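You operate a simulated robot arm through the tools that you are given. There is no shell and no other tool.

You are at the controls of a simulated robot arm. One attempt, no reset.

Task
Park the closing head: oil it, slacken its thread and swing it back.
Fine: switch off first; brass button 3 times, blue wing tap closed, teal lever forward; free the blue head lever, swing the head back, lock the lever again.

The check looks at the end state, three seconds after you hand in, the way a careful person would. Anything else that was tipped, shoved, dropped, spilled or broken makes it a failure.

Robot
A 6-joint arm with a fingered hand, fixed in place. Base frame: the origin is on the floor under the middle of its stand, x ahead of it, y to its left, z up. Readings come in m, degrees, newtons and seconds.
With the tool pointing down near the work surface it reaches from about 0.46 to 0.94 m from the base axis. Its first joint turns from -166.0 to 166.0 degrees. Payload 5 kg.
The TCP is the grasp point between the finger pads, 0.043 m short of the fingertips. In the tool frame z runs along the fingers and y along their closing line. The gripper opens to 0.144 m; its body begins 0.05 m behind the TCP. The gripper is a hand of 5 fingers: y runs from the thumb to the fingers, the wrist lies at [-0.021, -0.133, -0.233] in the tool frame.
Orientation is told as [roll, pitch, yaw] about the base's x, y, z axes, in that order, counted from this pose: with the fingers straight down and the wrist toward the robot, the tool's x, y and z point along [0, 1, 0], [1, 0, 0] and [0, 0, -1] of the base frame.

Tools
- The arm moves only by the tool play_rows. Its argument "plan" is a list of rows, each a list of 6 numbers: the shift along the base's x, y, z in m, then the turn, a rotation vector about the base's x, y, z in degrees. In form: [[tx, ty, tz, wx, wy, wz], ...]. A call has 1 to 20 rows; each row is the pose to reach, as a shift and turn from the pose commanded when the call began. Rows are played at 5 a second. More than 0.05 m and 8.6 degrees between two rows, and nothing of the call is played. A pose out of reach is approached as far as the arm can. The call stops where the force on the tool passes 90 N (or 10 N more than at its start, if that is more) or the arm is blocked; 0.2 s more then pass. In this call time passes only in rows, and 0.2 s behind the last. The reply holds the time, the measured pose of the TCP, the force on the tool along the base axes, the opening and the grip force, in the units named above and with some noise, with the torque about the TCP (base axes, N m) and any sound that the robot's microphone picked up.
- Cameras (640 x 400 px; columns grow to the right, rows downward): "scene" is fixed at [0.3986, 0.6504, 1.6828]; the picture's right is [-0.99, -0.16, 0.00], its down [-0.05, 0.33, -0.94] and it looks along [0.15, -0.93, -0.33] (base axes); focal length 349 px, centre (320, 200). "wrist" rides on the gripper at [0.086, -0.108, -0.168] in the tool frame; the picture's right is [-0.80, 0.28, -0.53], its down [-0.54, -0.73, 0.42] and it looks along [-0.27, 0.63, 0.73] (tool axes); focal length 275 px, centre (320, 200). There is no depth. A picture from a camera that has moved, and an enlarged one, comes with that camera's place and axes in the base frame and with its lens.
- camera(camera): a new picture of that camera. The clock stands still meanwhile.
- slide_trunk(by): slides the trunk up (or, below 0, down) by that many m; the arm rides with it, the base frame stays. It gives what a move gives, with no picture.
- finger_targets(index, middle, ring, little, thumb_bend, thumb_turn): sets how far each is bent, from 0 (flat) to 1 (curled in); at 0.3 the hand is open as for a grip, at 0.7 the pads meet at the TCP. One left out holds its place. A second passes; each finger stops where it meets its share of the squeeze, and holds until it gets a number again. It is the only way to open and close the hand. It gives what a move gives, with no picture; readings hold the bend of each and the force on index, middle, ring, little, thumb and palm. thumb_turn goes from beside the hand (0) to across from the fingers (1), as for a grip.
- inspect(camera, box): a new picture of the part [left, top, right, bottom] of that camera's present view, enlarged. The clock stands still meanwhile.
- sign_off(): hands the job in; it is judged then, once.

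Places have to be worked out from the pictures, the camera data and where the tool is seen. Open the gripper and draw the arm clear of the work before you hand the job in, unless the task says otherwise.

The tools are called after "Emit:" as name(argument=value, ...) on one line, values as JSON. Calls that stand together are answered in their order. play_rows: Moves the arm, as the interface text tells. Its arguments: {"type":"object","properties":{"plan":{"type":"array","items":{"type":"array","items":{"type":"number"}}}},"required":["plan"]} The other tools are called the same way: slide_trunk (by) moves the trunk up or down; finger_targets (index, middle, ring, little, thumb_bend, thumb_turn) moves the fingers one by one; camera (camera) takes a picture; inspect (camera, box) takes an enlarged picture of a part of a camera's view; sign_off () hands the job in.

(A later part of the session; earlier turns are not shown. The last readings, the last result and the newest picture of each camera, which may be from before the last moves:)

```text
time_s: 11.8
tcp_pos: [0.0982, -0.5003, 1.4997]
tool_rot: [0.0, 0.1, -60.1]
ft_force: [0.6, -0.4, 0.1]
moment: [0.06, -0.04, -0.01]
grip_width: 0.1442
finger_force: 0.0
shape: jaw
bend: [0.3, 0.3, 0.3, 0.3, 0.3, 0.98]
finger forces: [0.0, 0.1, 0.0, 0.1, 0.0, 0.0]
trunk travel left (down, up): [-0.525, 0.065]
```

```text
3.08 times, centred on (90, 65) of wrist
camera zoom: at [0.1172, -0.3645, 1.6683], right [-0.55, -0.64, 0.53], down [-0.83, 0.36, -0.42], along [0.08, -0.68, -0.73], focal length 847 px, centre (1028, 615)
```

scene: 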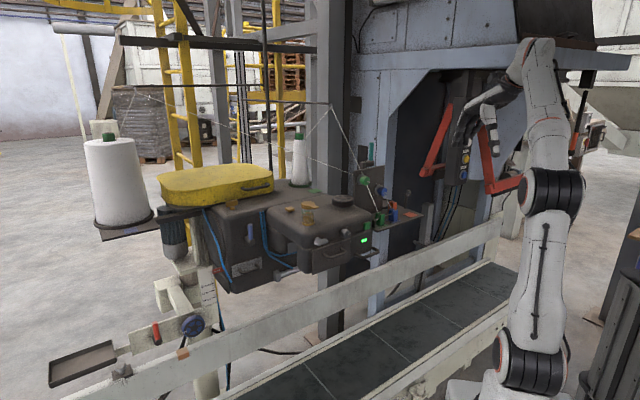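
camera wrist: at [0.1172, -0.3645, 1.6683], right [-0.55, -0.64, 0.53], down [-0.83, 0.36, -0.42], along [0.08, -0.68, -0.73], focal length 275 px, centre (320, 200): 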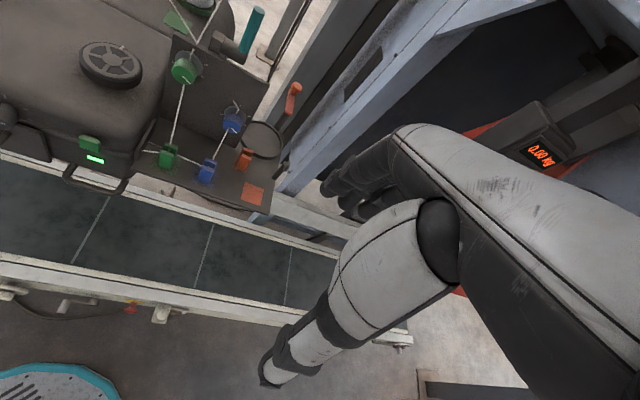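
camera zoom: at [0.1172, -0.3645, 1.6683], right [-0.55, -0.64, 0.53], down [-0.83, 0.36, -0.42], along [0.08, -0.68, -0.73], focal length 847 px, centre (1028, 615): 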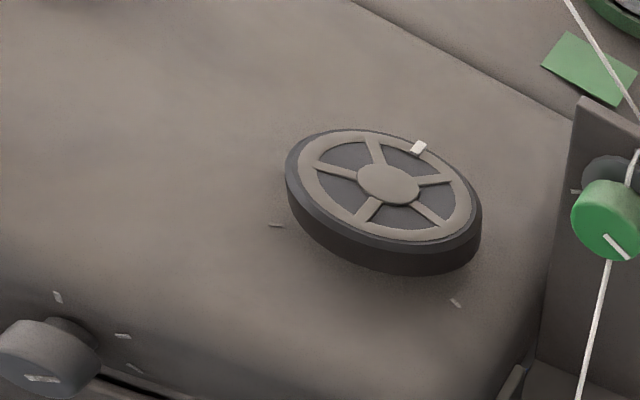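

Nothing like a blue wing on the right side either. I check the upper part of the scene and the far left for it.

Emit:
inspect(camera="scene", box=[200, 0, 400, 125])

Emit:
inspect(camera="scene", box=[20, 0, 220, 125])

Emit:
inspect(camera="scene", box=[540, 60, 640, 250])

Emit:
inspect(camera="scene", box=[150, 220, 230, 290])

Emit:
inspect(camera="scene", box=[280, 220, 360, 280])

```text
3.20 times, centred on (300, 62) of scene
camera zoom: at [0.3986, 0.6504, 1.6828], right [-0.99, -0.16, 0.0], down [-0.05, 0.33, -0.94], along [0.15, -0.93, -0.33], focal length 1117 px, centre (384, 640)
```

zoom: 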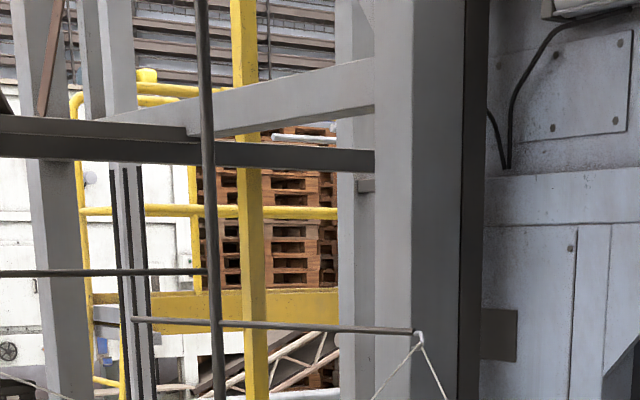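

```text
3.20 times, centred on (120, 62) of scene
camera zoom: at [0.3986, 0.6504, 1.6828], right [-0.99, -0.16, 0.0], down [-0.05, 0.33, -0.94], along [0.15, -0.93, -0.33], focal length 1117 px, centre (960, 640)
```

zoom: 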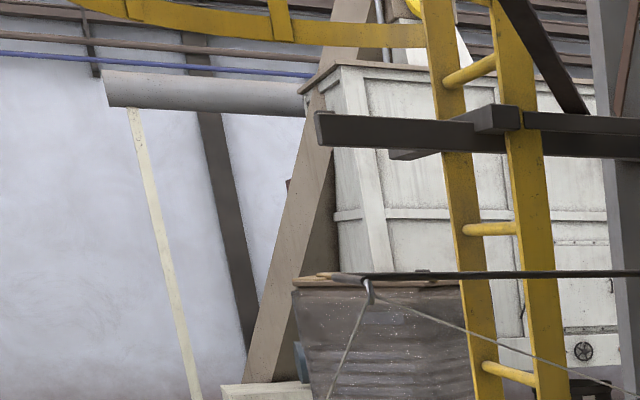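

```text
2.11 times, centred on (590, 155) of scene
camera zoom: at [0.3986, 0.6504, 1.6828], right [-0.99, -0.16, 0.0], down [-0.05, 0.33, -0.94], along [0.15, -0.93, -0.33], focal length 735 px, centre (-248, 295)
```

zoom: 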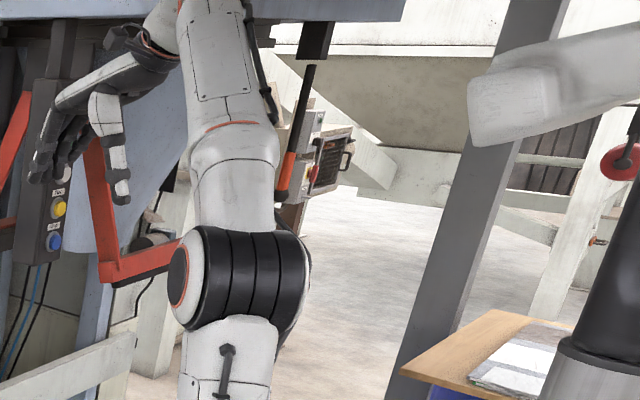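

```text
5.71 times, centred on (190, 255) of scene
camera zoom: at [0.3986, 0.6504, 1.6828], right [-0.99, -0.16, 0.0], down [-0.05, 0.33, -0.94], along [0.15, -0.93, -0.33], focal length 1994 px, centre (1063, -114)
```

zoom: 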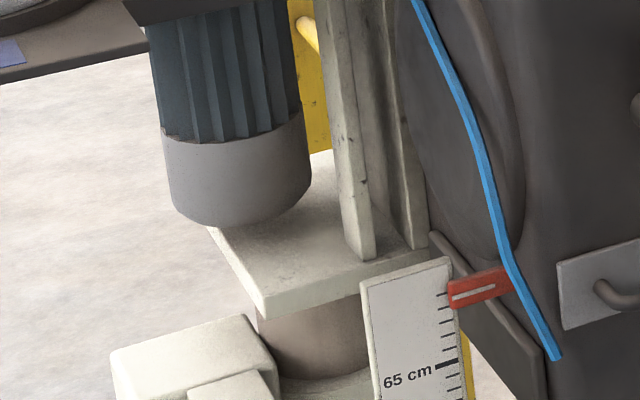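

```text
6.67 times, centred on (320, 250) of scene
camera zoom: at [0.3986, 0.6504, 1.6828], right [-0.99, -0.16, 0.0], down [-0.05, 0.33, -0.94], along [0.15, -0.93, -0.33], focal length 2327 px, centre (320, -133)
```

zoom: 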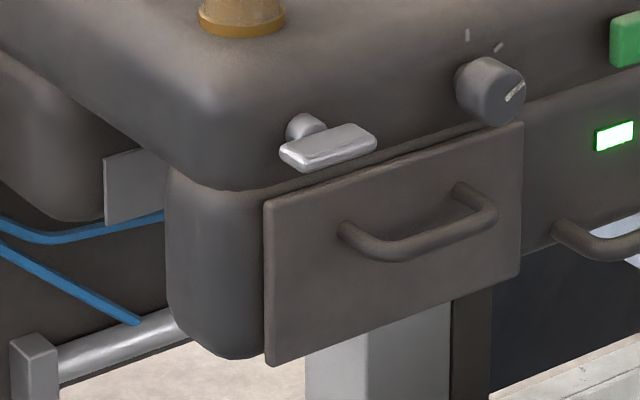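

No sign of it above or far away. I'll return to the front and lower the trunk, so the wrist camera can look into the gap and beneath the head.

Emit:
play_rows(plan=[[0.025, 0.035, 0, 0, 0, -1], [0.05, 0.07, 0, 0, 0, -2], [0.075, 0.105, 0, 0, 0, -3], [0.1, 0.14, 0, 0, 0, -4], [0.125, 0.175, 0, 0, 0, -5], [0.15, 0.21, 0, 0, 0, -6], [0.175, 0.245, 0, 0, 0, -7], [0.2, 0.28, 0, 0, 0, -8], [0.225, 0.315, 0, 0, 0, -9], [0.25, 0.35, -0.01, 0, 0, -11], [0.275, 0.38, -0.03, 0, 0, -13], [0.3, 0.41, -0.05, 0, 0, -15], [0.32, 0.43, -0.08, 0, 0, -15]])

Emit:
slide_trunk(by=-0.25)

Emit:
camera(camera="wrist")

Emit:
camera(camera="scene")

```text
time_s: 14.6
tcp_pos: [0.4206, -0.0702, 1.4199]
tool_rot: [0.0, -0.1, -75.1]
ft_force: [-0.5, -0.2, -0.5]
moment: [-0.03, 0.0, -0.01]
grip_width: 0.144
finger_force: 0.1
shape: jaw
bend: [0.3, 0.3, 0.3, 0.3, 0.3, 0.98]
finger forces: [0.0, 0.0, 0.0, 0.1, 0.1, 0.0]
trunk travel left (down, up): [-0.525, 0.065]
```

```text
time_s: 17.2
tcp_pos: [0.418, -0.071, 1.1702]
tool_rot: [0.0, -0.1, -75.0]
ft_force: [-0.4, 0.0, 0.6]
moment: [-0.02, 0.04, 0.0]
grip_width: 0.144
finger_force: 0.0
shape: jaw
bend: [0.3, 0.3, 0.3, 0.3, 0.3, 0.98]
finger forces: [0.1, 0.1, 0.1, 0.1, 0.0, 0.1]
trunk travel left (down, up): [-0.275, 0.315]
```

```text
taken
camera wrist: at [0.4733, 0.0563, 1.3375], right [-0.7, -0.48, 0.53], down [-0.71, 0.56, -0.42], along [-0.1, -0.68, -0.73], focal length 275 px, centre (320, 200)
```

wrist: 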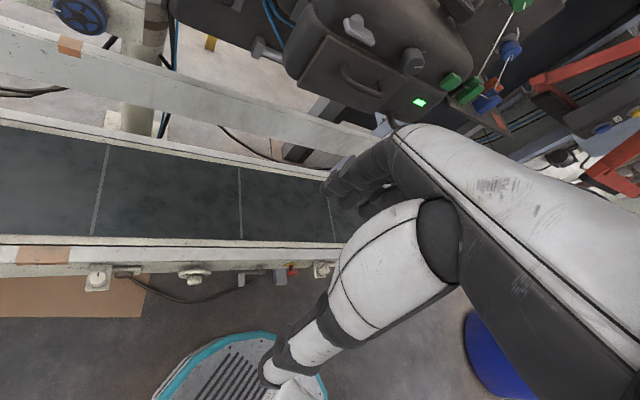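

```text
taken
```

scene: 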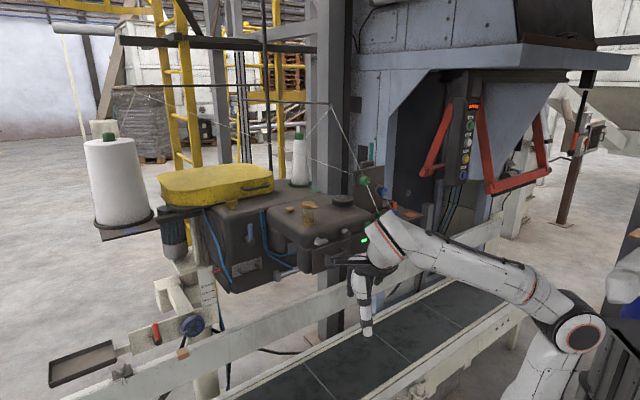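

I tilt the fingers toward the head (about the -u axis) and go down a bit so the camera looks horizontally at the head's lower side.

Emit:
play_rows(plan=[[0.01, 0.0, -0.02, -5, -5, 0], [0.02, 0.0, -0.04, -10, -10, 0], [0.03, 0.0, -0.06, -15, -15, 0], [0.04, 0.0, -0.08, -20, -20, 0], [0.05, 0.0, -0.1, -25, -25, 0], [0.05, 0.0, -0.12, -30, -30, 0]])

Emit:
camera(camera="wrist")

```text
time_s: 18.6
tcp_pos: [0.4702, -0.0708, 1.0486]
tool_rot: [24.7, -36.0, -83.1]
ft_force: [-0.4, 0.4, -0.1]
moment: [-0.02, 0.0, 0.03]
grip_width: 0.1439
finger_force: 0.0
shape: jaw
bend: [0.3, 0.3, 0.3, 0.3, 0.3, 0.98]
finger forces: [0.1, 0.0, 0.0, 0.0, 0.0, 0.0]
trunk travel left (down, up): [-0.275, 0.315]
```

```text
taken
camera wrist: at [0.4527, 0.1274, 1.1378], right [-0.92, -0.25, 0.29], down [-0.34, 0.19, -0.92], along [0.18, -0.95, -0.26], focal length 275 px, centre (320, 200)
```

wrist: 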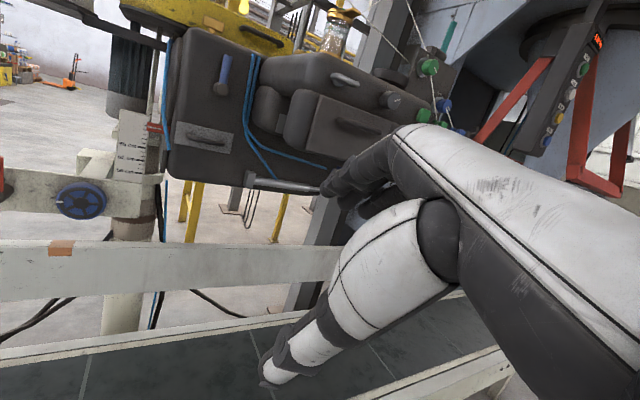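

Excellent horizontal view. I zoom on the head/body gap, the body's front and the jar region.

Emit:
inspect(camera="wrist", box=[150, 20, 350, 200])

Emit:
inspect(camera="wrist", box=[250, 0, 490, 140])

Emit:
inspect(camera="wrist", box=[0, 90, 220, 330])

Emit:
inspect(camera="wrist", box=[200, 140, 400, 320])

```text
2.22 times, centred on (250, 110) of wrist
camera zoom: at [0.4527, 0.1274, 1.1378], right [-0.92, -0.25, 0.29], down [-0.34, 0.19, -0.92], along [0.18, -0.95, -0.26], focal length 612 px, centre (476, 400)
```

zoom: 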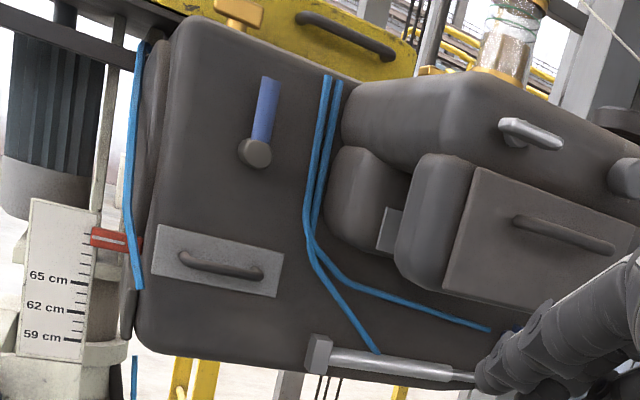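

```text
2.67 times, centred on (370, 70) of wrist
camera zoom: at [0.4527, 0.1274, 1.1378], right [-0.92, -0.25, 0.29], down [-0.34, 0.19, -0.92], along [0.18, -0.95, -0.26], focal length 734 px, centre (187, 547)
```

zoom: 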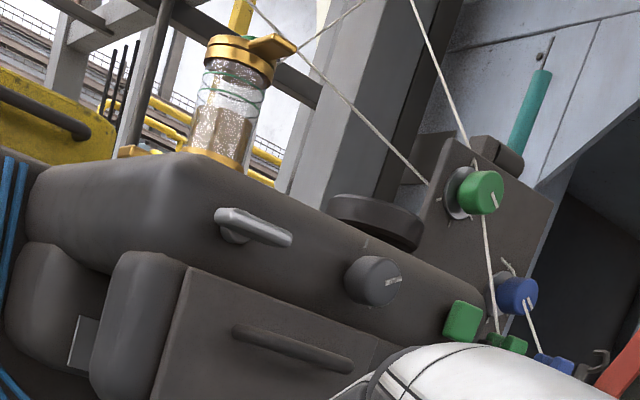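

```text
1.67 times, centred on (110, 210) of wrist
camera zoom: at [0.4527, 0.1274, 1.1378], right [-0.92, -0.25, 0.29], down [-0.34, 0.19, -0.92], along [0.18, -0.95, -0.26], focal length 459 px, centre (670, 183)
```

zoom: 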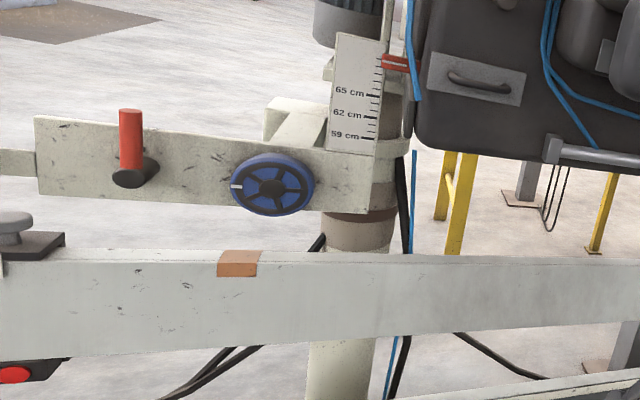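

```text
2.22 times, centred on (300, 230) of wrist
camera zoom: at [0.4527, 0.1274, 1.1378], right [-0.92, -0.25, 0.29], down [-0.34, 0.19, -0.92], along [0.18, -0.95, -0.26], focal length 612 px, centre (364, 133)
```

zoom: 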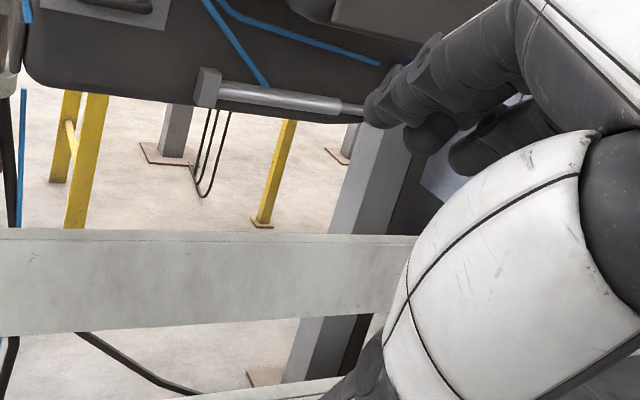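

The area beneath the head shows no tap either. I'll untilt and pass in front of the head to the right side for a low look at the head's right face and the plate's back.

Emit:
play_rows(plan=[[0.0, 0.0, 0.02, 5, 5, 0], [-0.01, 0.0, 0.04, 10, 10, 0], [-0.02, 0.0, 0.06, 15, 15, 0], [-0.03, 0.0, 0.08, 20, 20, 0], [-0.04, 0.0, 0.1, 25, 25, 0], [-0.05, 0.0, 0.12, 30, 30, 0]])

Emit:
play_rows(plan=[[-0.02, -0.03, 0, 0, 0, 1], [-0.045, -0.06, 0, 0, 0, 2], [-0.07, -0.09, 0, 0, 0, 3], [-0.095, -0.12, 0, 0, 0, 4], [-0.12, -0.15, 0, 0, 0, 5], [-0.145, -0.185, 0, 0, 0, 6], [-0.17, -0.22, 0, 0, 0, 7], [-0.195, -0.255, 0, 0, 0, 8], [-0.22, -0.29, 0, 0, 0, 9], [-0.245, -0.33, 0, 0, 0, 10], [-0.27, -0.37, 0, 0, 0, 12], [-0.29, -0.41, 0, 0, 0, 14], [-0.31, -0.45, 0, 0, 0, 16], [-0.34, -0.49, 0, 0, 0, 18], [-0.37, -0.52, 0, 0, 0, 20]])

Emit:
camera(camera="wrist")

Emit:
camera(camera="scene")

```text
time_s: 20.0
tcp_pos: [0.4184, -0.0709, 1.1703]
tool_rot: [-0.1, 0.0, -74.9]
ft_force: [-0.3, 0.7, -0.3]
moment: [0.0, -0.04, -0.02]
grip_width: 0.144
finger_force: 0.0
shape: jaw
bend: [0.3, 0.3, 0.3, 0.3, 0.3, 0.98]
finger forces: [0.0, 0.1, 0.0, 0.1, 0.0, 0.1]
trunk travel left (down, up): [-0.275, 0.315]
```

```text
time_s: 21.5
tcp_pos: [0.3488, -0.2028, 1.1455]
tool_rot: [-1.5, 3.5, -52.6]
ft_force: [-0.3, 0.3, 0.7]
moment: [0.0, 0.01, -0.01]
grip_width: 0.1439
finger_force: 0.1
shape: jaw
bend: [0.3, 0.3, 0.3, 0.3, 0.3, 0.98]
finger forces: [0.0, 0.0, 0.0, 0.1, 0.1, 0.0]
trunk travel left (down, up): [-0.275, 0.315]
stopped in row 7: the arm was blocked; the commanded pose is now the measured one
```

```text
taken
camera wrist: at [0.359, -0.0698, 1.3183], right [-0.43, -0.73, 0.54], down [-0.89, 0.26, -0.36], along [0.13, -0.64, -0.76], focal length 275 px, centre (320, 200)
```

wrist: 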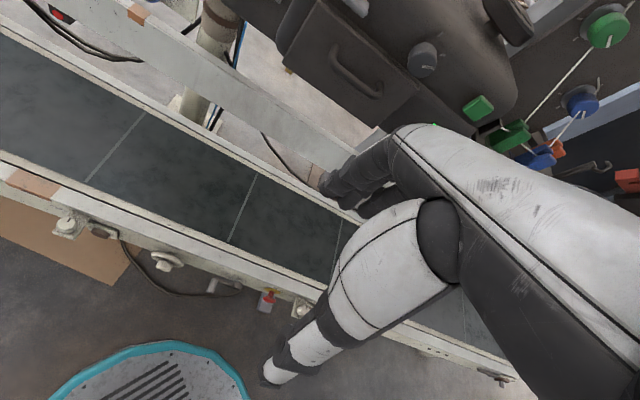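

```text
taken
```

scene: 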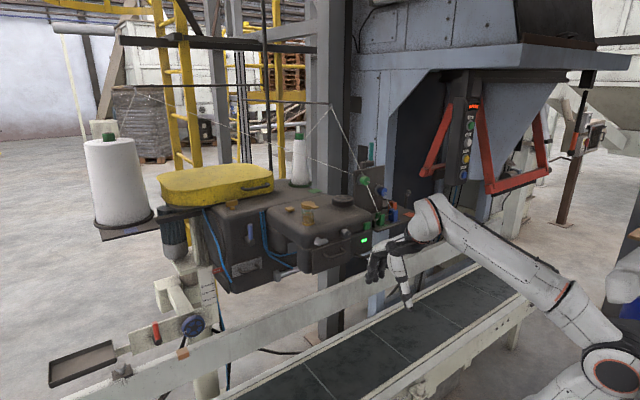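

The arm was blocked in a folded posture (no tool force). From here I zoom on the head's right side before backing out.

Emit:
inspect(camera="wrist", box=[380, 0, 640, 200])

Emit:
inspect(camera="scene", box=[330, 180, 480, 320])

```text
2.00 times, centred on (510, 100) of wrist
camera zoom: at [0.359, -0.0698, 1.3183], right [-0.43, -0.73, 0.54], down [-0.89, 0.26, -0.36], along [0.13, -0.64, -0.76], focal length 551 px, centre (-60, 400)
```

zoom: 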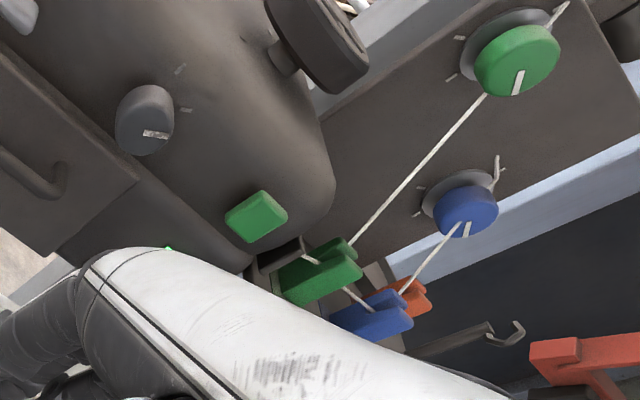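

```text
2.86 times, centred on (405, 250) of scene
camera zoom: at [0.3986, 0.6504, 1.6828], right [-0.99, -0.16, 0.0], down [-0.05, 0.33, -0.94], along [0.15, -0.93, -0.33], focal length 997 px, centre (77, 57)
```

zoom: 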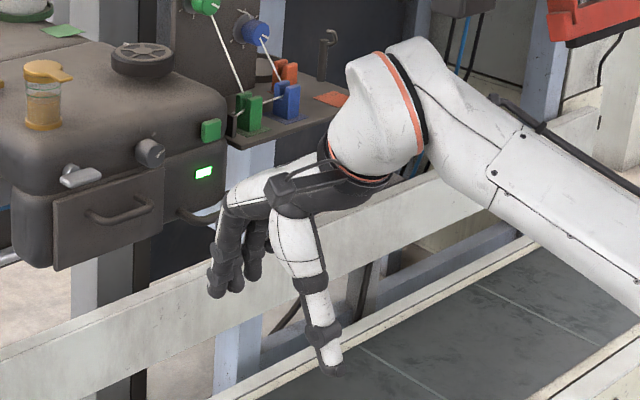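

I check the small fittings on the conveyor's near side in this view.

Emit:
inspect(camera="wrist", box=[40, 190, 200, 300])

Emit:
inspect(camera="wrist", box=[180, 250, 340, 360])

Emit:
inspect(camera="wrist", box=[0, 0, 270, 130])

```text
3.64 times, centred on (120, 245) of wrist
camera zoom: at [0.359, -0.0698, 1.3183], right [-0.43, -0.73, 0.54], down [-0.89, 0.26, -0.36], along [0.13, -0.64, -0.76], focal length 1001 px, centre (1047, 36)
```

zoom: 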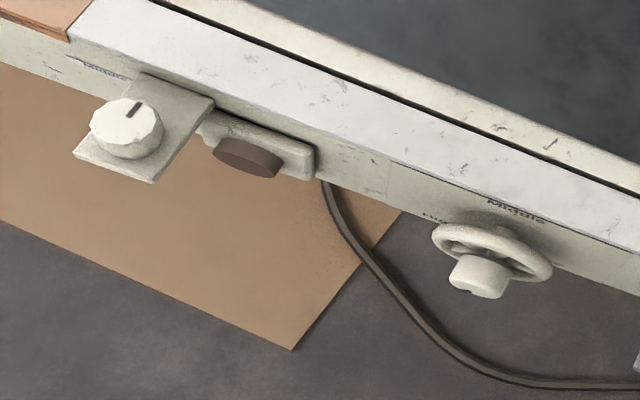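

```text
3.64 times, centred on (260, 305) of wrist
camera zoom: at [0.359, -0.0698, 1.3183], right [-0.43, -0.73, 0.54], down [-0.89, 0.26, -0.36], along [0.13, -0.64, -0.76], focal length 1001 px, centre (538, -182)
```

zoom: 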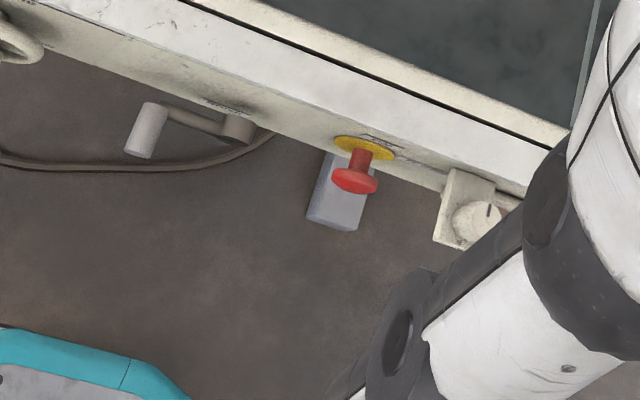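

```text
2.37 times, centred on (135, 65) of wrist
camera zoom: at [0.359, -0.0698, 1.3183], right [-0.43, -0.73, 0.54], down [-0.89, 0.26, -0.36], along [0.13, -0.64, -0.76], focal length 652 px, centre (758, 520)
```

zoom: 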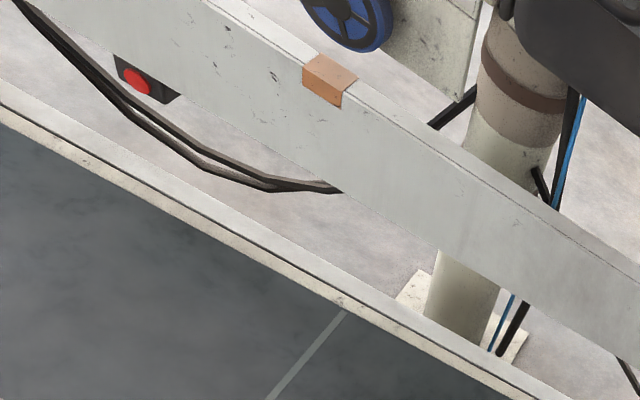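

In the earlier horizontal view there was something blue just behind my fingertips, under the head around (0.56,-0.50,1.05). I return to that viewpoint but turned further right to see it unobstructed.

Emit:
play_rows(plan=[[0.014, 0.026, 0.005, -0.3, -0.7, -4.5], [0.028, 0.052, 0.01, -0.5, -1.4, -9], [0.042, 0.078, 0.015, -0.8, -2.2, -13.5], [0.056, 0.104, 0.02, -1.0, -2.9, -18], [0.07, 0.13, 0.025, -1.2, -3.6, -22.4], [0.09, 0.145, 0.025, -1.2, -3.6, -22.4]])

Emit:
play_rows(plan=[[0.01, 0.0, -0.02, -5, -5, 0], [0.02, 0.0, -0.04, -10, -10, 0], [0.03, 0.0, -0.06, -15, -15, 0], [0.04, 0.0, -0.08, -20, -20, 0], [0.05, 0.0, -0.1, -25, -25, 0], [0.05, 0.0, -0.12, -30, -30, 0]])

Emit:
play_rows(plan=[[0.02, 0.01, 0.0, 0, 0, -6], [0.04, 0.02, 0.0, 0, 0, -12], [0.06, 0.03, 0.0, 0, 0, -18]])

Emit:
camera(camera="wrist")

```text
time_s: 22.9
tcp_pos: [0.4373, -0.0571, 1.1744]
tool_rot: [1.5, 0.4, -75.0]
ft_force: [-0.3, -0.2, -0.3]
moment: [0.01, -0.02, 0.01]
grip_width: 0.1437
finger_force: 0.1
shape: jaw
bend: [0.3, 0.3, 0.3, 0.3, 0.3, 0.98]
finger forces: [0.1, 0.0, 0.0, 0.0, 0.1, 0.1]
trunk travel left (down, up): [-0.275, 0.315]
```

```text
time_s: 24.3
tcp_pos: [0.487, -0.059, 1.0557]
tool_rot: [26.1, -35.4, -82.9]
ft_force: [0.7, 0.2, 0.7]
moment: [0.0, -0.02, 0.0]
grip_width: 0.144
finger_force: 0.0
shape: jaw
bend: [0.3, 0.3, 0.3, 0.3, 0.3, 0.98]
finger forces: [0.1, 0.0, 0.0, 0.0, 0.0, 0.0]
trunk travel left (down, up): [-0.275, 0.315]
```

```text
time_s: 25.1
tcp_pos: [0.5464, -0.0274, 1.0547]
tool_rot: [25.8, -35.4, -101.1]
ft_force: [-1.1, -1.2, 0.6]
moment: [0.04, -0.02, 0.05]
grip_width: 0.1438
finger_force: 0.0
shape: jaw
bend: [0.3, 0.3, 0.3, 0.3, 0.3, 0.98]
finger forces: [0.0, 0.0, 0.1, 0.0, 0.0, 0.0]
trunk travel left (down, up): [-0.275, 0.315]
```

```text
taken
camera wrist: at [0.5877, 0.1659, 1.1453], right [-0.96, 0.03, 0.27], down [-0.25, 0.29, -0.92], along [-0.1, -0.96, -0.27], focal length 275 px, centre (320, 200)
```

wrist: 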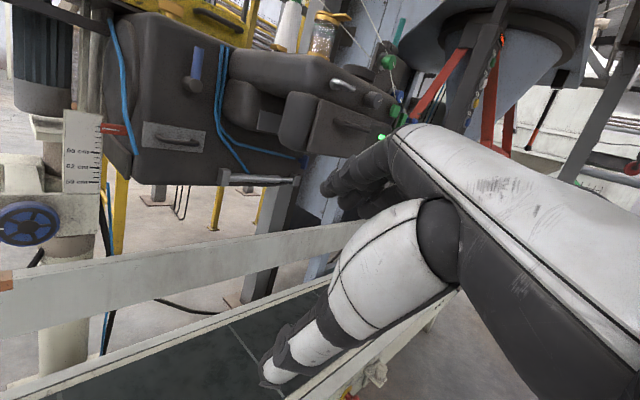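

I zoom on the region below the head where the hose ends near (300,160).

Emit:
inspect(camera="wrist", box=[210, 100, 350, 200])

Emit:
inspect(camera="wrist", box=[260, 130, 340, 190])

```text
4.00 times, centred on (280, 150) of wrist
camera zoom: at [0.5877, 0.1659, 1.1453], right [-0.96, 0.03, 0.27], down [-0.25, 0.29, -0.92], along [-0.1, -0.96, -0.27], focal length 1101 px, centre (480, 400)
```

zoom: 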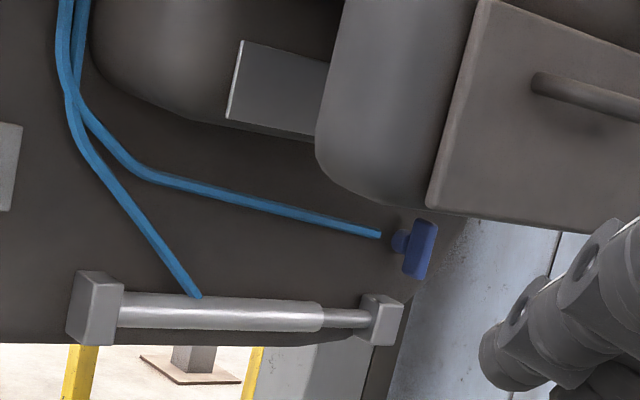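

```text
6.67 times, centred on (300, 160) of wrist
camera zoom: at [0.5877, 0.1659, 1.1453], right [-0.96, 0.03, 0.27], down [-0.25, 0.29, -0.92], along [-0.1, -0.96, -0.27], focal length 1835 px, centre (453, 467)
```

zoom: 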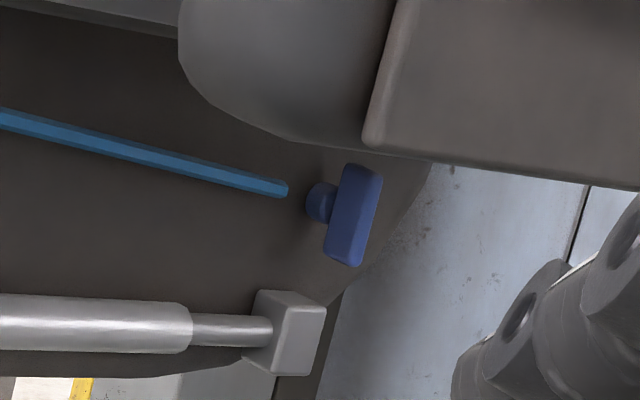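

Found it: the blue wing tap sits at the end of the blue hose, on the body front under the head, about (0.577,-0.623,1.02), wing standing vertical. I move the camera closer beneath the head's level (rail and belt are far lower) for a detailed look.

Emit:
play_rows(plan=[[-0.005, -0.02, -0.02, 0, 0, 0], [-0.015, -0.05, -0.04, 0, 0, 0], [-0.025, -0.08, -0.06, 0, 0, 0], [-0.035, -0.11, -0.08, 0, 0, 0], [-0.045, -0.15, -0.09, 0, 0, 0], [-0.055, -0.19, -0.1, 0, 0, 0], [-0.065, -0.23, -0.1, 0, 0, 0], [-0.075, -0.265, -0.1, 0, 0, 0]])

Emit:
camera(camera="wrist")

Emit:
camera(camera="scene")

```text
time_s: 26.9
tcp_pos: [0.4714, -0.2928, 0.9555]
tool_rot: [26.0, -35.3, -100.7]
ft_force: [1.2, 1.7, -0.4]
moment: [-0.03, 0.02, 0.01]
grip_width: 0.1441
finger_force: 0.0
shape: jaw
bend: [0.3, 0.3, 0.3, 0.3, 0.3, 0.98]
finger forces: [0.0, 0.0, 0.0, 0.0, 0.0, 0.0]
trunk travel left (down, up): [-0.275, 0.315]
```

```text
taken
camera wrist: at [0.5108, -0.0997, 1.0459], right [-0.96, 0.03, 0.27], down [-0.25, 0.29, -0.92], along [-0.1, -0.96, -0.27], focal length 275 px, centre (320, 200)
```

wrist: 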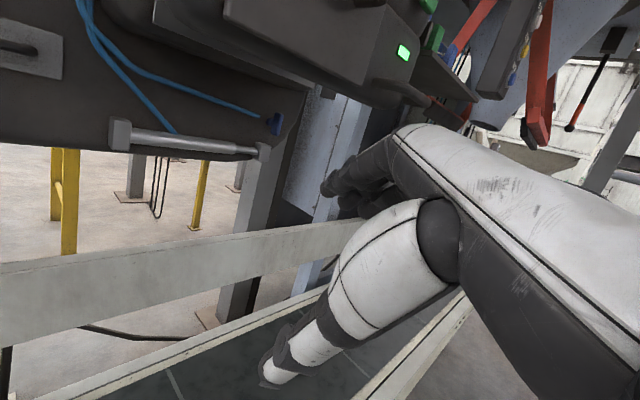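

```text
taken
```

scene: 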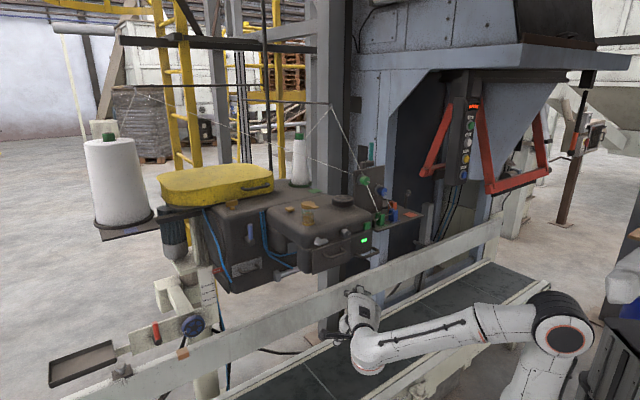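

The tap is now clearly visible near (275,124). I zoom in for its details.

Emit:
inspect(camera="wrist", box=[240, 95, 310, 155])

Emit:
inspect(camera="wrist", box=[90, 0, 330, 180])

```text
6.67 times, centred on (275, 125) of wrist
camera zoom: at [0.5108, -0.0997, 1.0459], right [-0.96, 0.03, 0.27], down [-0.25, 0.29, -0.92], along [-0.1, -0.96, -0.27], focal length 1835 px, centre (620, 700)
```

zoom: 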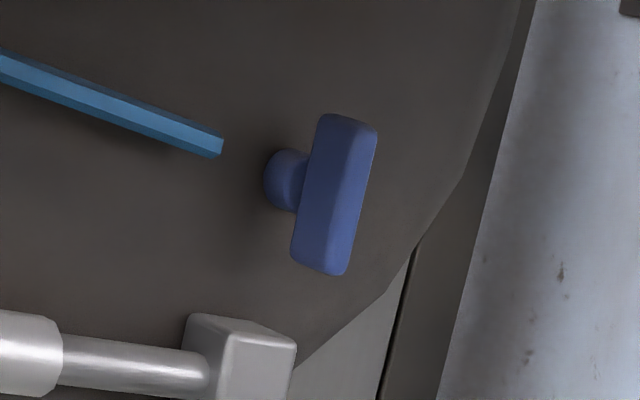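

```text
2.22 times, centred on (210, 90) of wrist
camera zoom: at [0.5108, -0.0997, 1.0459], right [-0.96, 0.03, 0.27], down [-0.25, 0.29, -0.92], along [-0.1, -0.96, -0.27], focal length 612 px, centre (564, 444)
```

zoom: 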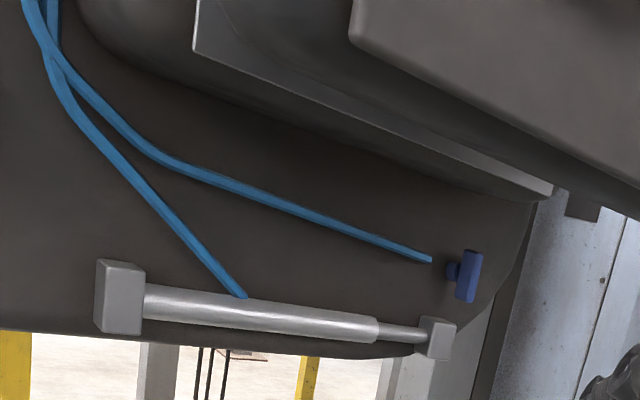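

The wing stands vertical, across the hose, with no markings; it's on the body face at v≈0.85. Next I withdraw from under the head and calibrate a poking finger shape, viewing it with the scene camera.

Emit:
play_rows(plan=[[0.01, 0.035, 0.0, 0, 0, 0], [0.02, 0.075, 0.0, 0, 0, 0], [0.03, 0.115, 0.01, 0, 0, 0], [0.04, 0.155, 0.02, 0, 0, 0], [0.05, 0.185, 0.04, 0, 0, 0], [0.06, 0.215, 0.06, 0, 0, 0], [0.07, 0.245, 0.08, 0, 0, 0], [0.075, 0.265, 0.1, 0, 0, 0]])

Emit:
finger_targets(index=0.0, middle=1.0, ring=1.0, little=1.0, thumb_bend=1.0, thumb_turn=1.0)

Emit:
camera(camera="wrist")

Emit:
camera(camera="scene")

```text
time_s: 28.7
tcp_pos: [0.5469, -0.0281, 1.0545]
tool_rot: [25.8, -35.2, -101.0]
ft_force: [-0.8, 0.2, -0.6]
moment: [0.01, 0.01, 0.02]
grip_width: 0.1439
finger_force: 0.0
shape: jaw
bend: [0.3, 0.3, 0.3, 0.3, 0.3, 0.98]
finger forces: [0.0, 0.0, 0.0, 0.1, 0.1, 0.0]
trunk travel left (down, up): [-0.275, 0.315]
```

```text
time_s: 29.7
tcp_pos: [0.5463, -0.0284, 1.0545]
tool_rot: [25.8, -35.3, -100.9]
ft_force: [-0.9, -0.1, 0.3]
moment: [-0.01, 0.0, -0.03]
grip_width: 0.0692
finger_force: 0.0
shape: fingers
bend: [0.0, 0.92, 1.0, 1.0, 1.0, 1.0]
finger forces: [0.0, 0.0, 0.0, 0.0, 0.1, 0.0]
trunk travel left (down, up): [-0.275, 0.315]
```

```text
taken
camera wrist: at [0.5876, 0.1651, 1.1461], right [-0.96, 0.03, 0.27], down [-0.25, 0.29, -0.92], along [-0.1, -0.96, -0.27], focal length 275 px, centre (320, 200)
```

wrist: 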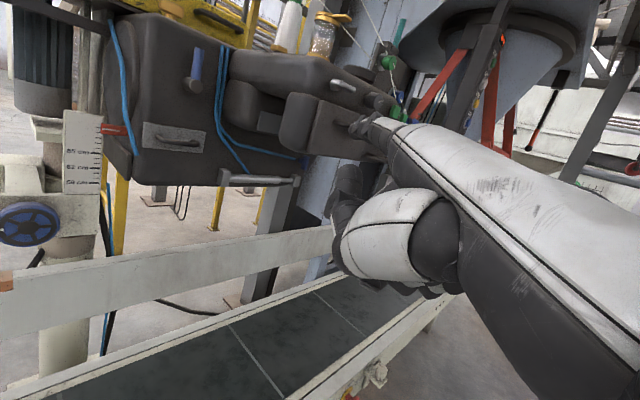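

```text
taken
```

scene: 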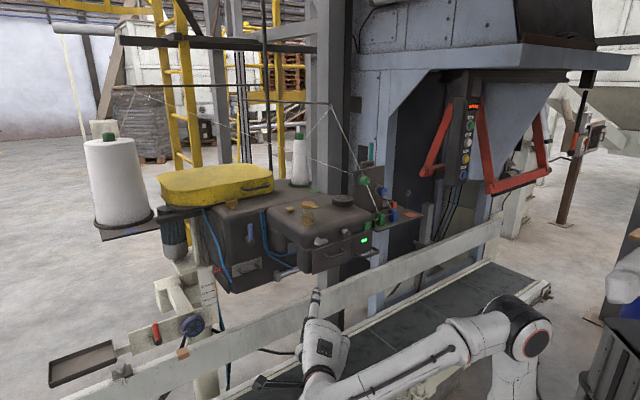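

The index is extended and the rest curled. I zoom both views to get the index fingertip's position in the tool frame.

Emit:
inspect(camera="scene", box=[280, 270, 380, 350])

Emit:
inspect(camera="wrist", box=[320, 90, 440, 180])

```text
5.00 times, centred on (330, 310) of scene
camera zoom: at [0.3986, 0.6504, 1.6828], right [-0.99, -0.16, 0.0], down [-0.05, 0.33, -0.94], along [0.15, -0.93, -0.33], focal length 1745 px, centre (270, -350)
```

zoom: 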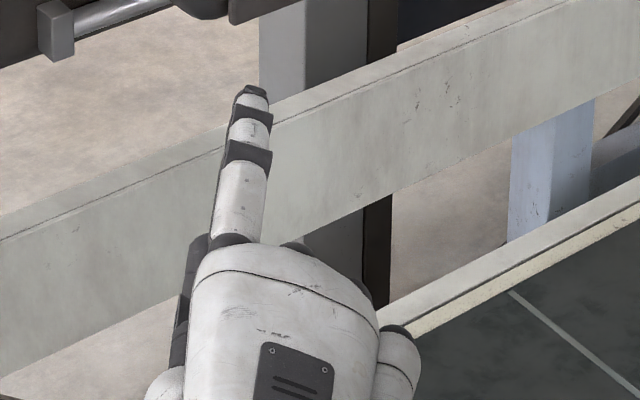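

```text
4.44 times, centred on (380, 135) of wrist
camera zoom: at [0.5876, 0.1651, 1.1461], right [-0.96, 0.03, 0.27], down [-0.25, 0.29, -0.92], along [-0.1, -0.96, -0.27], focal length 1224 px, centre (53, 489)
```

zoom: 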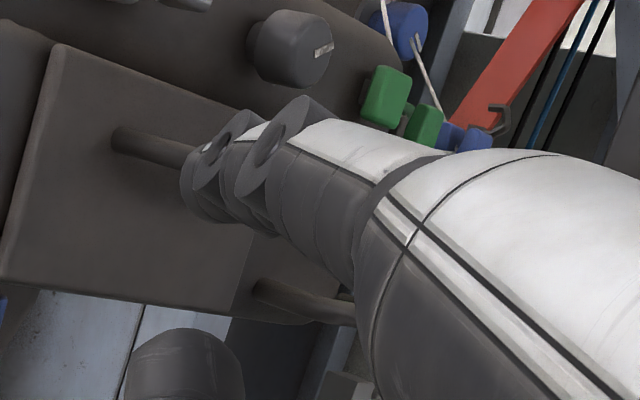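

The straight index tip lies at about tool (0.013, 0.158, 0.011), i.e. the hand axis is ~50° from tool z toward +y. Now I zoom on the knob and its ticks to read the switch position.

Emit:
inspect(camera="wrist", box=[350, 80, 430, 130])

Emit:
inspect(camera="scene", box=[330, 215, 380, 250])

Emit:
inspect(camera="scene", box=[355, 160, 405, 195])

Emit:
inspect(camera="scene", box=[230, 210, 280, 250])

```text
8.00 times, centred on (390, 105) of wrist
camera zoom: at [0.5876, 0.1651, 1.1461], right [-0.96, 0.03, 0.27], down [-0.25, 0.29, -0.92], along [-0.1, -0.96, -0.27], focal length 2202 px, centre (-240, 960)
```

zoom: 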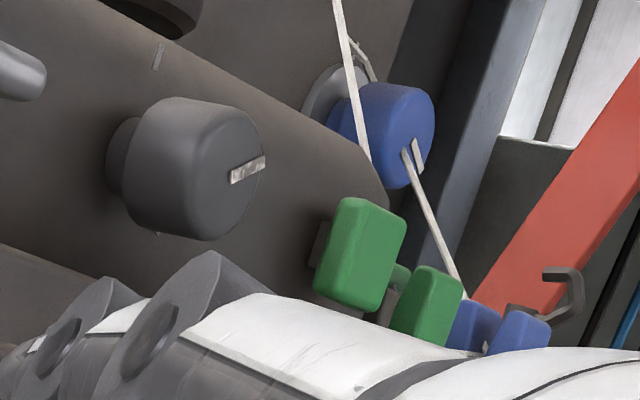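

```text
11.43 times, centred on (355, 232) of scene
camera zoom: at [0.3986, 0.6504, 1.6828], right [-0.99, -0.16, 0.0], down [-0.05, 0.33, -0.94], along [0.15, -0.93, -0.33], focal length 3988 px, centre (-80, -171)
```

zoom: 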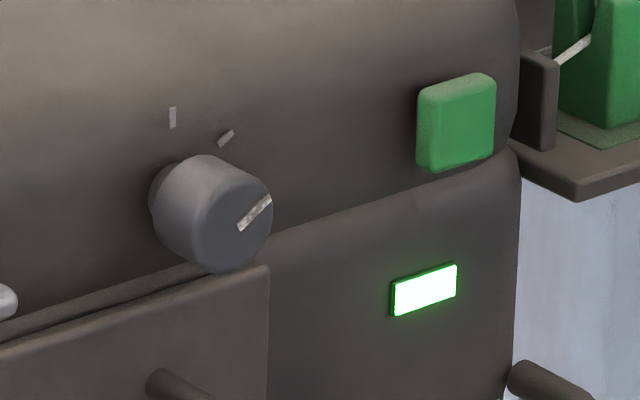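

```text
11.43 times, centred on (380, 178) of scene
camera zoom: at [0.3986, 0.6504, 1.6828], right [-0.99, -0.16, 0.0], down [-0.05, 0.33, -0.94], along [0.15, -0.93, -0.33], focal length 3988 px, centre (-366, 457)
```

zoom: 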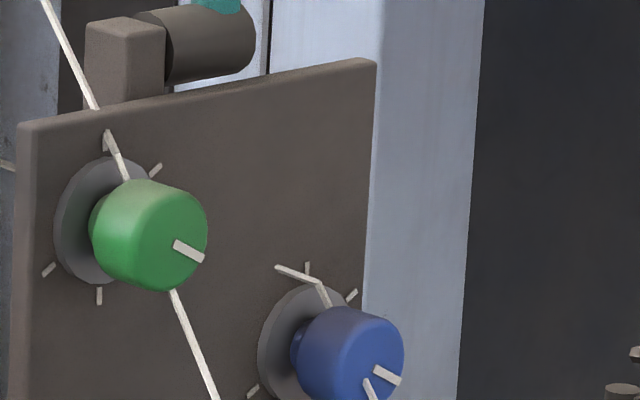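

```text
10.00 times, centred on (255, 230) of scene
camera zoom: at [0.3986, 0.6504, 1.6828], right [-0.99, -0.16, 0.0], down [-0.05, 0.33, -0.94], along [0.15, -0.93, -0.33], focal length 3490 px, centre (970, -100)
```

zoom: 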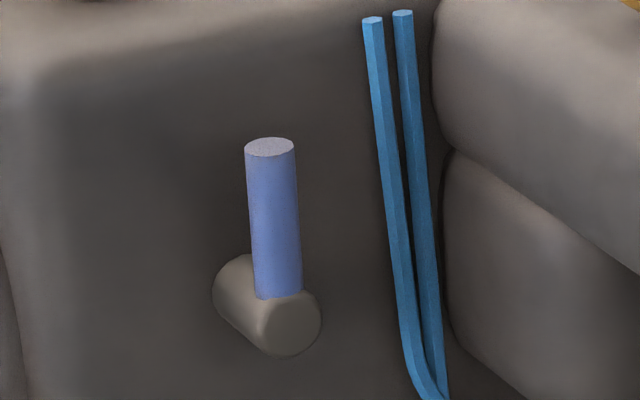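

The knob's pointer sits on the ~65° tick and the other tick is at 12 o'clock, so it looks like a two-position switch to be turned counter-clockwise ~65°. I turn the hand so the grasp axis points horizontally at the head, wrist low, and stage left-front of the knob.

Emit:
play_rows(plan=[[0, 0, 0.01, 0, 0, 6], [0, 0, 0.02, 0, 0, 12], [0, 0, 0.03, 0, 0, 18]])

Emit:
play_rows(plan=[[-0.005, -0.008, 0.02, -5.6, -5.6, 0], [-0.01, -0.016, 0.04, -11.2, -11.2, 0], [-0.015, -0.024, 0.06, -16.8, -16.8, 0], [-0.02, -0.035, 0.08, -22.4, -22.4, 0], [-0.03, -0.045, 0.1, -28, -28, 0], [-0.037, -0.057, 0.125, -33.6, -33.6, 0]])

Emit:
finger_targets(index=0.5, middle=0.5, ring=1.0, little=1.0, thumb_bend=0.5, thumb_turn=1.0)

Emit:
camera(camera="scene")

Emit:
camera(camera="wrist")

```text
time_s: 30.5
tcp_pos: [0.5484, -0.0296, 1.0851]
tool_rot: [25.8, -35.3, -82.7]
ft_force: [0.7, 0.5, -0.1]
moment: [-0.03, 0.02, -0.04]
grip_width: 0.0694
finger_force: 0.2
shape: fingers
bend: [0.0, 0.92, 1.0, 1.0, 1.0, 1.0]
finger forces: [0.0, 0.1, 0.0, 0.0, 0.0, 0.0]
trunk travel left (down, up): [-0.275, 0.315]
```

```text
time_s: 31.9
tcp_pos: [0.5114, -0.0831, 1.2132]
tool_rot: [90.8, -59.9, -134.2]
ft_force: [-0.1, 1.2, 0.0]
moment: [-0.01, 0.02, -0.05]
grip_width: 0.0695
finger_force: 0.0
shape: fingers
bend: [0.0, 0.92, 1.0, 1.0, 1.0, 1.0]
finger forces: [0.1, 0.0, 0.0, 0.0, 0.1, 0.0]
trunk travel left (down, up): [-0.275, 0.315]
```

```text
time_s: 32.9
tcp_pos: [0.5094, -0.0834, 1.213]
tool_rot: [90.6, -59.9, -134.0]
ft_force: [-0.3, 0.0, -0.3]
moment: [-0.01, 0.01, 0.01]
grip_width: 0.0783
finger_force: 0.1
shape: fingers
bend: [0.5, 0.5, 1.0, 1.0, 0.5, 1.0]
finger forces: [0.0, 0.0, 0.0, 0.0, 0.1, 0.1]
trunk travel left (down, up): [-0.275, 0.315]
```

```text
taken
```

scene: 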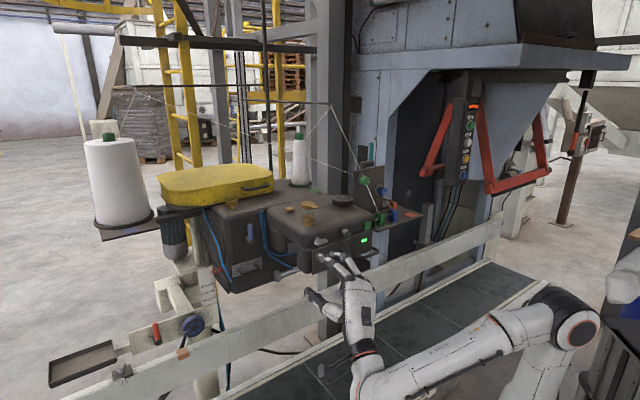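

```text
taken
camera wrist: at [0.4772, 0.125, 1.1607], right [-0.96, -0.24, -0.16], down [0.24, -0.37, -0.9], along [0.15, -0.9, 0.41], focal length 275 px, centre (320, 200)
```

wrist: 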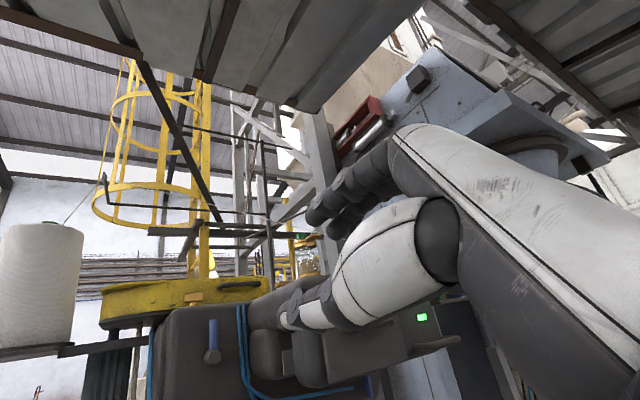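

The hand is now horizontal with a ~78 mm pinch opening. I zoom the scene view to see the finger positions relative to the knob.

Emit:
inspect(camera="scene", box=[290, 210, 410, 310])

```text
4.00 times, centred on (350, 260) of scene
camera zoom: at [0.3986, 0.6504, 1.6828], right [-0.99, -0.16, 0.0], down [-0.05, 0.33, -0.94], along [0.15, -0.93, -0.33], focal length 1396 px, centre (200, -40)
```

zoom: 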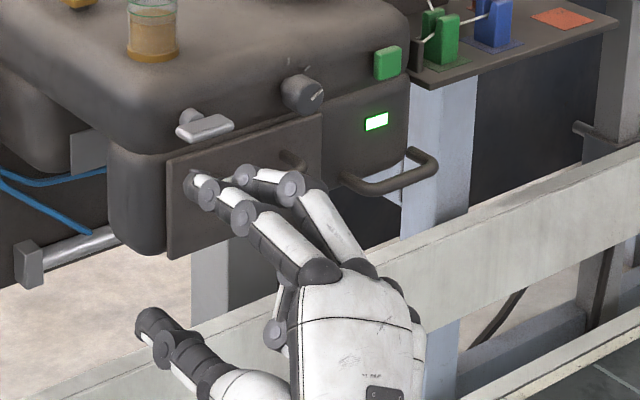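

Silver wing (u 0.17) and the panel handle (z 1.14) are close, so I approach diagonally: first to 7 cm in front of the knob, offset a little left.

Emit:
play_rows(plan=[[-0.012, -0.031, 0, 0, 0, 0], [-0.024, -0.062, 0, 0, 0, 0], [-0.036, -0.093, 0, 0, 0, 0], [-0.048, -0.124, 0, 0, 0, 0], [-0.06, -0.155, -0.002, 0, 0, 0], [-0.071, -0.184, -0.004, 0, 0, 0]])

Emit:
inspect(camera="scene", box=[300, 200, 400, 280])

Emit:
camera(camera="scene")

```text
time_s: 34.5
tcp_pos: [0.4595, -0.2669, 1.1777]
tool_rot: [83.2, -61.6, -126.6]
ft_force: [-0.1, -0.2, 1.0]
moment: [0.11, 0.09, -0.02]
grip_width: 0.0785
finger_force: 0.0
shape: fingers
bend: [0.5, 0.5, 1.0, 1.0, 0.5, 1.0]
finger forces: [0.1, 0.0, 0.0, 0.1, 0.0, 0.0]
trunk travel left (down, up): [-0.275, 0.315]
stopped in row 6: the arm was blocked; the commanded pose is now the measured one
```

```text
5.00 times, centred on (350, 240) of scene
camera zoom: at [0.3986, 0.6504, 1.6828], right [-0.99, -0.16, 0.0], down [-0.05, 0.33, -0.94], along [0.15, -0.93, -0.33], focal length 1745 px, centre (170, 0)
```

zoom: 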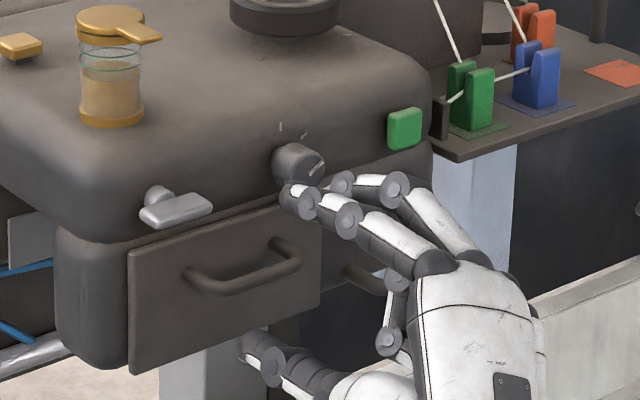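

```text
taken
```

scene: 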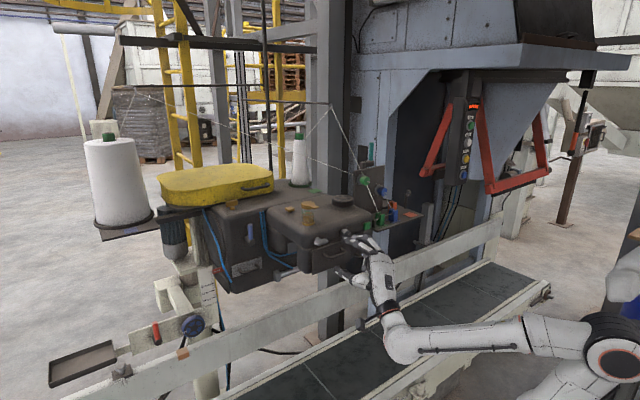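

Blocked again with no tool force: the elbow is swinging out to the right, presumably against the cabinet there, because the trunk is low. I back out to the staging point, then raise the trunk so the elbow stays high.

Emit:
play_rows(plan=[[0.008, 0.03, 0.01, -0.2, -0.7, -0.2], [0.016, 0.06, 0.02, -0.4, -1.4, -0.4], [0.024, 0.09, 0.03, -0.6, -2.1, -0.6], [0.034, 0.125, 0.035, -0.8, -2.8, -0.8], [0.042, 0.155, 0.035, -1.0, -3.4, -0.9], [0.05, 0.184, 0.035, -1.1, -3.9, -1.0]])

Emit:
slide_trunk(by=0.2)

Emit:
camera(camera="scene")

```text
time_s: 35.9
tcp_pos: [0.5095, -0.0795, 1.2179]
tool_rot: [92.0, -59.5, -135.3]
ft_force: [0.6, -0.1, 1.5]
moment: [-0.01, 0.05, 0.04]
grip_width: 0.0783
finger_force: 0.1
shape: fingers
bend: [0.5, 0.5, 1.0, 1.0, 0.5, 1.0]
finger forces: [0.0, 0.0, 0.0, 0.0, 0.0, 0.1]
trunk travel left (down, up): [-0.275, 0.315]
```

```text
time_s: 38.0
tcp_pos: [0.5095, -0.0805, 1.4168]
tool_rot: [91.9, -59.5, -135.2]
ft_force: [0.2, 0.5, 0.5]
moment: [-0.03, 0.0, -0.02]
grip_width: 0.0782
finger_force: 0.0
shape: fingers
bend: [0.5, 0.5, 1.0, 1.0, 0.5, 1.0]
finger forces: [0.0, 0.1, 0.1, 0.1, 0.0, 0.1]
trunk travel left (down, up): [-0.475, 0.115]
```

```text
taken
```

scene: 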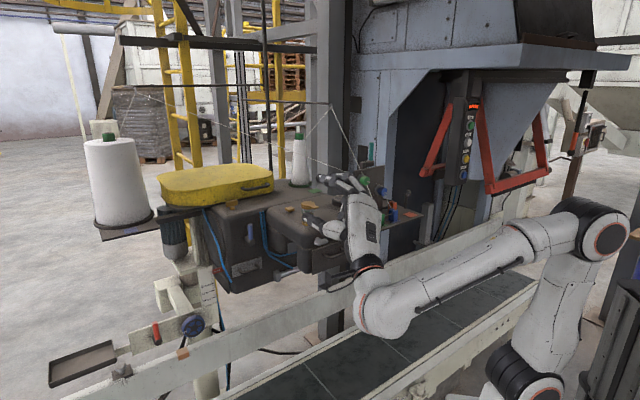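

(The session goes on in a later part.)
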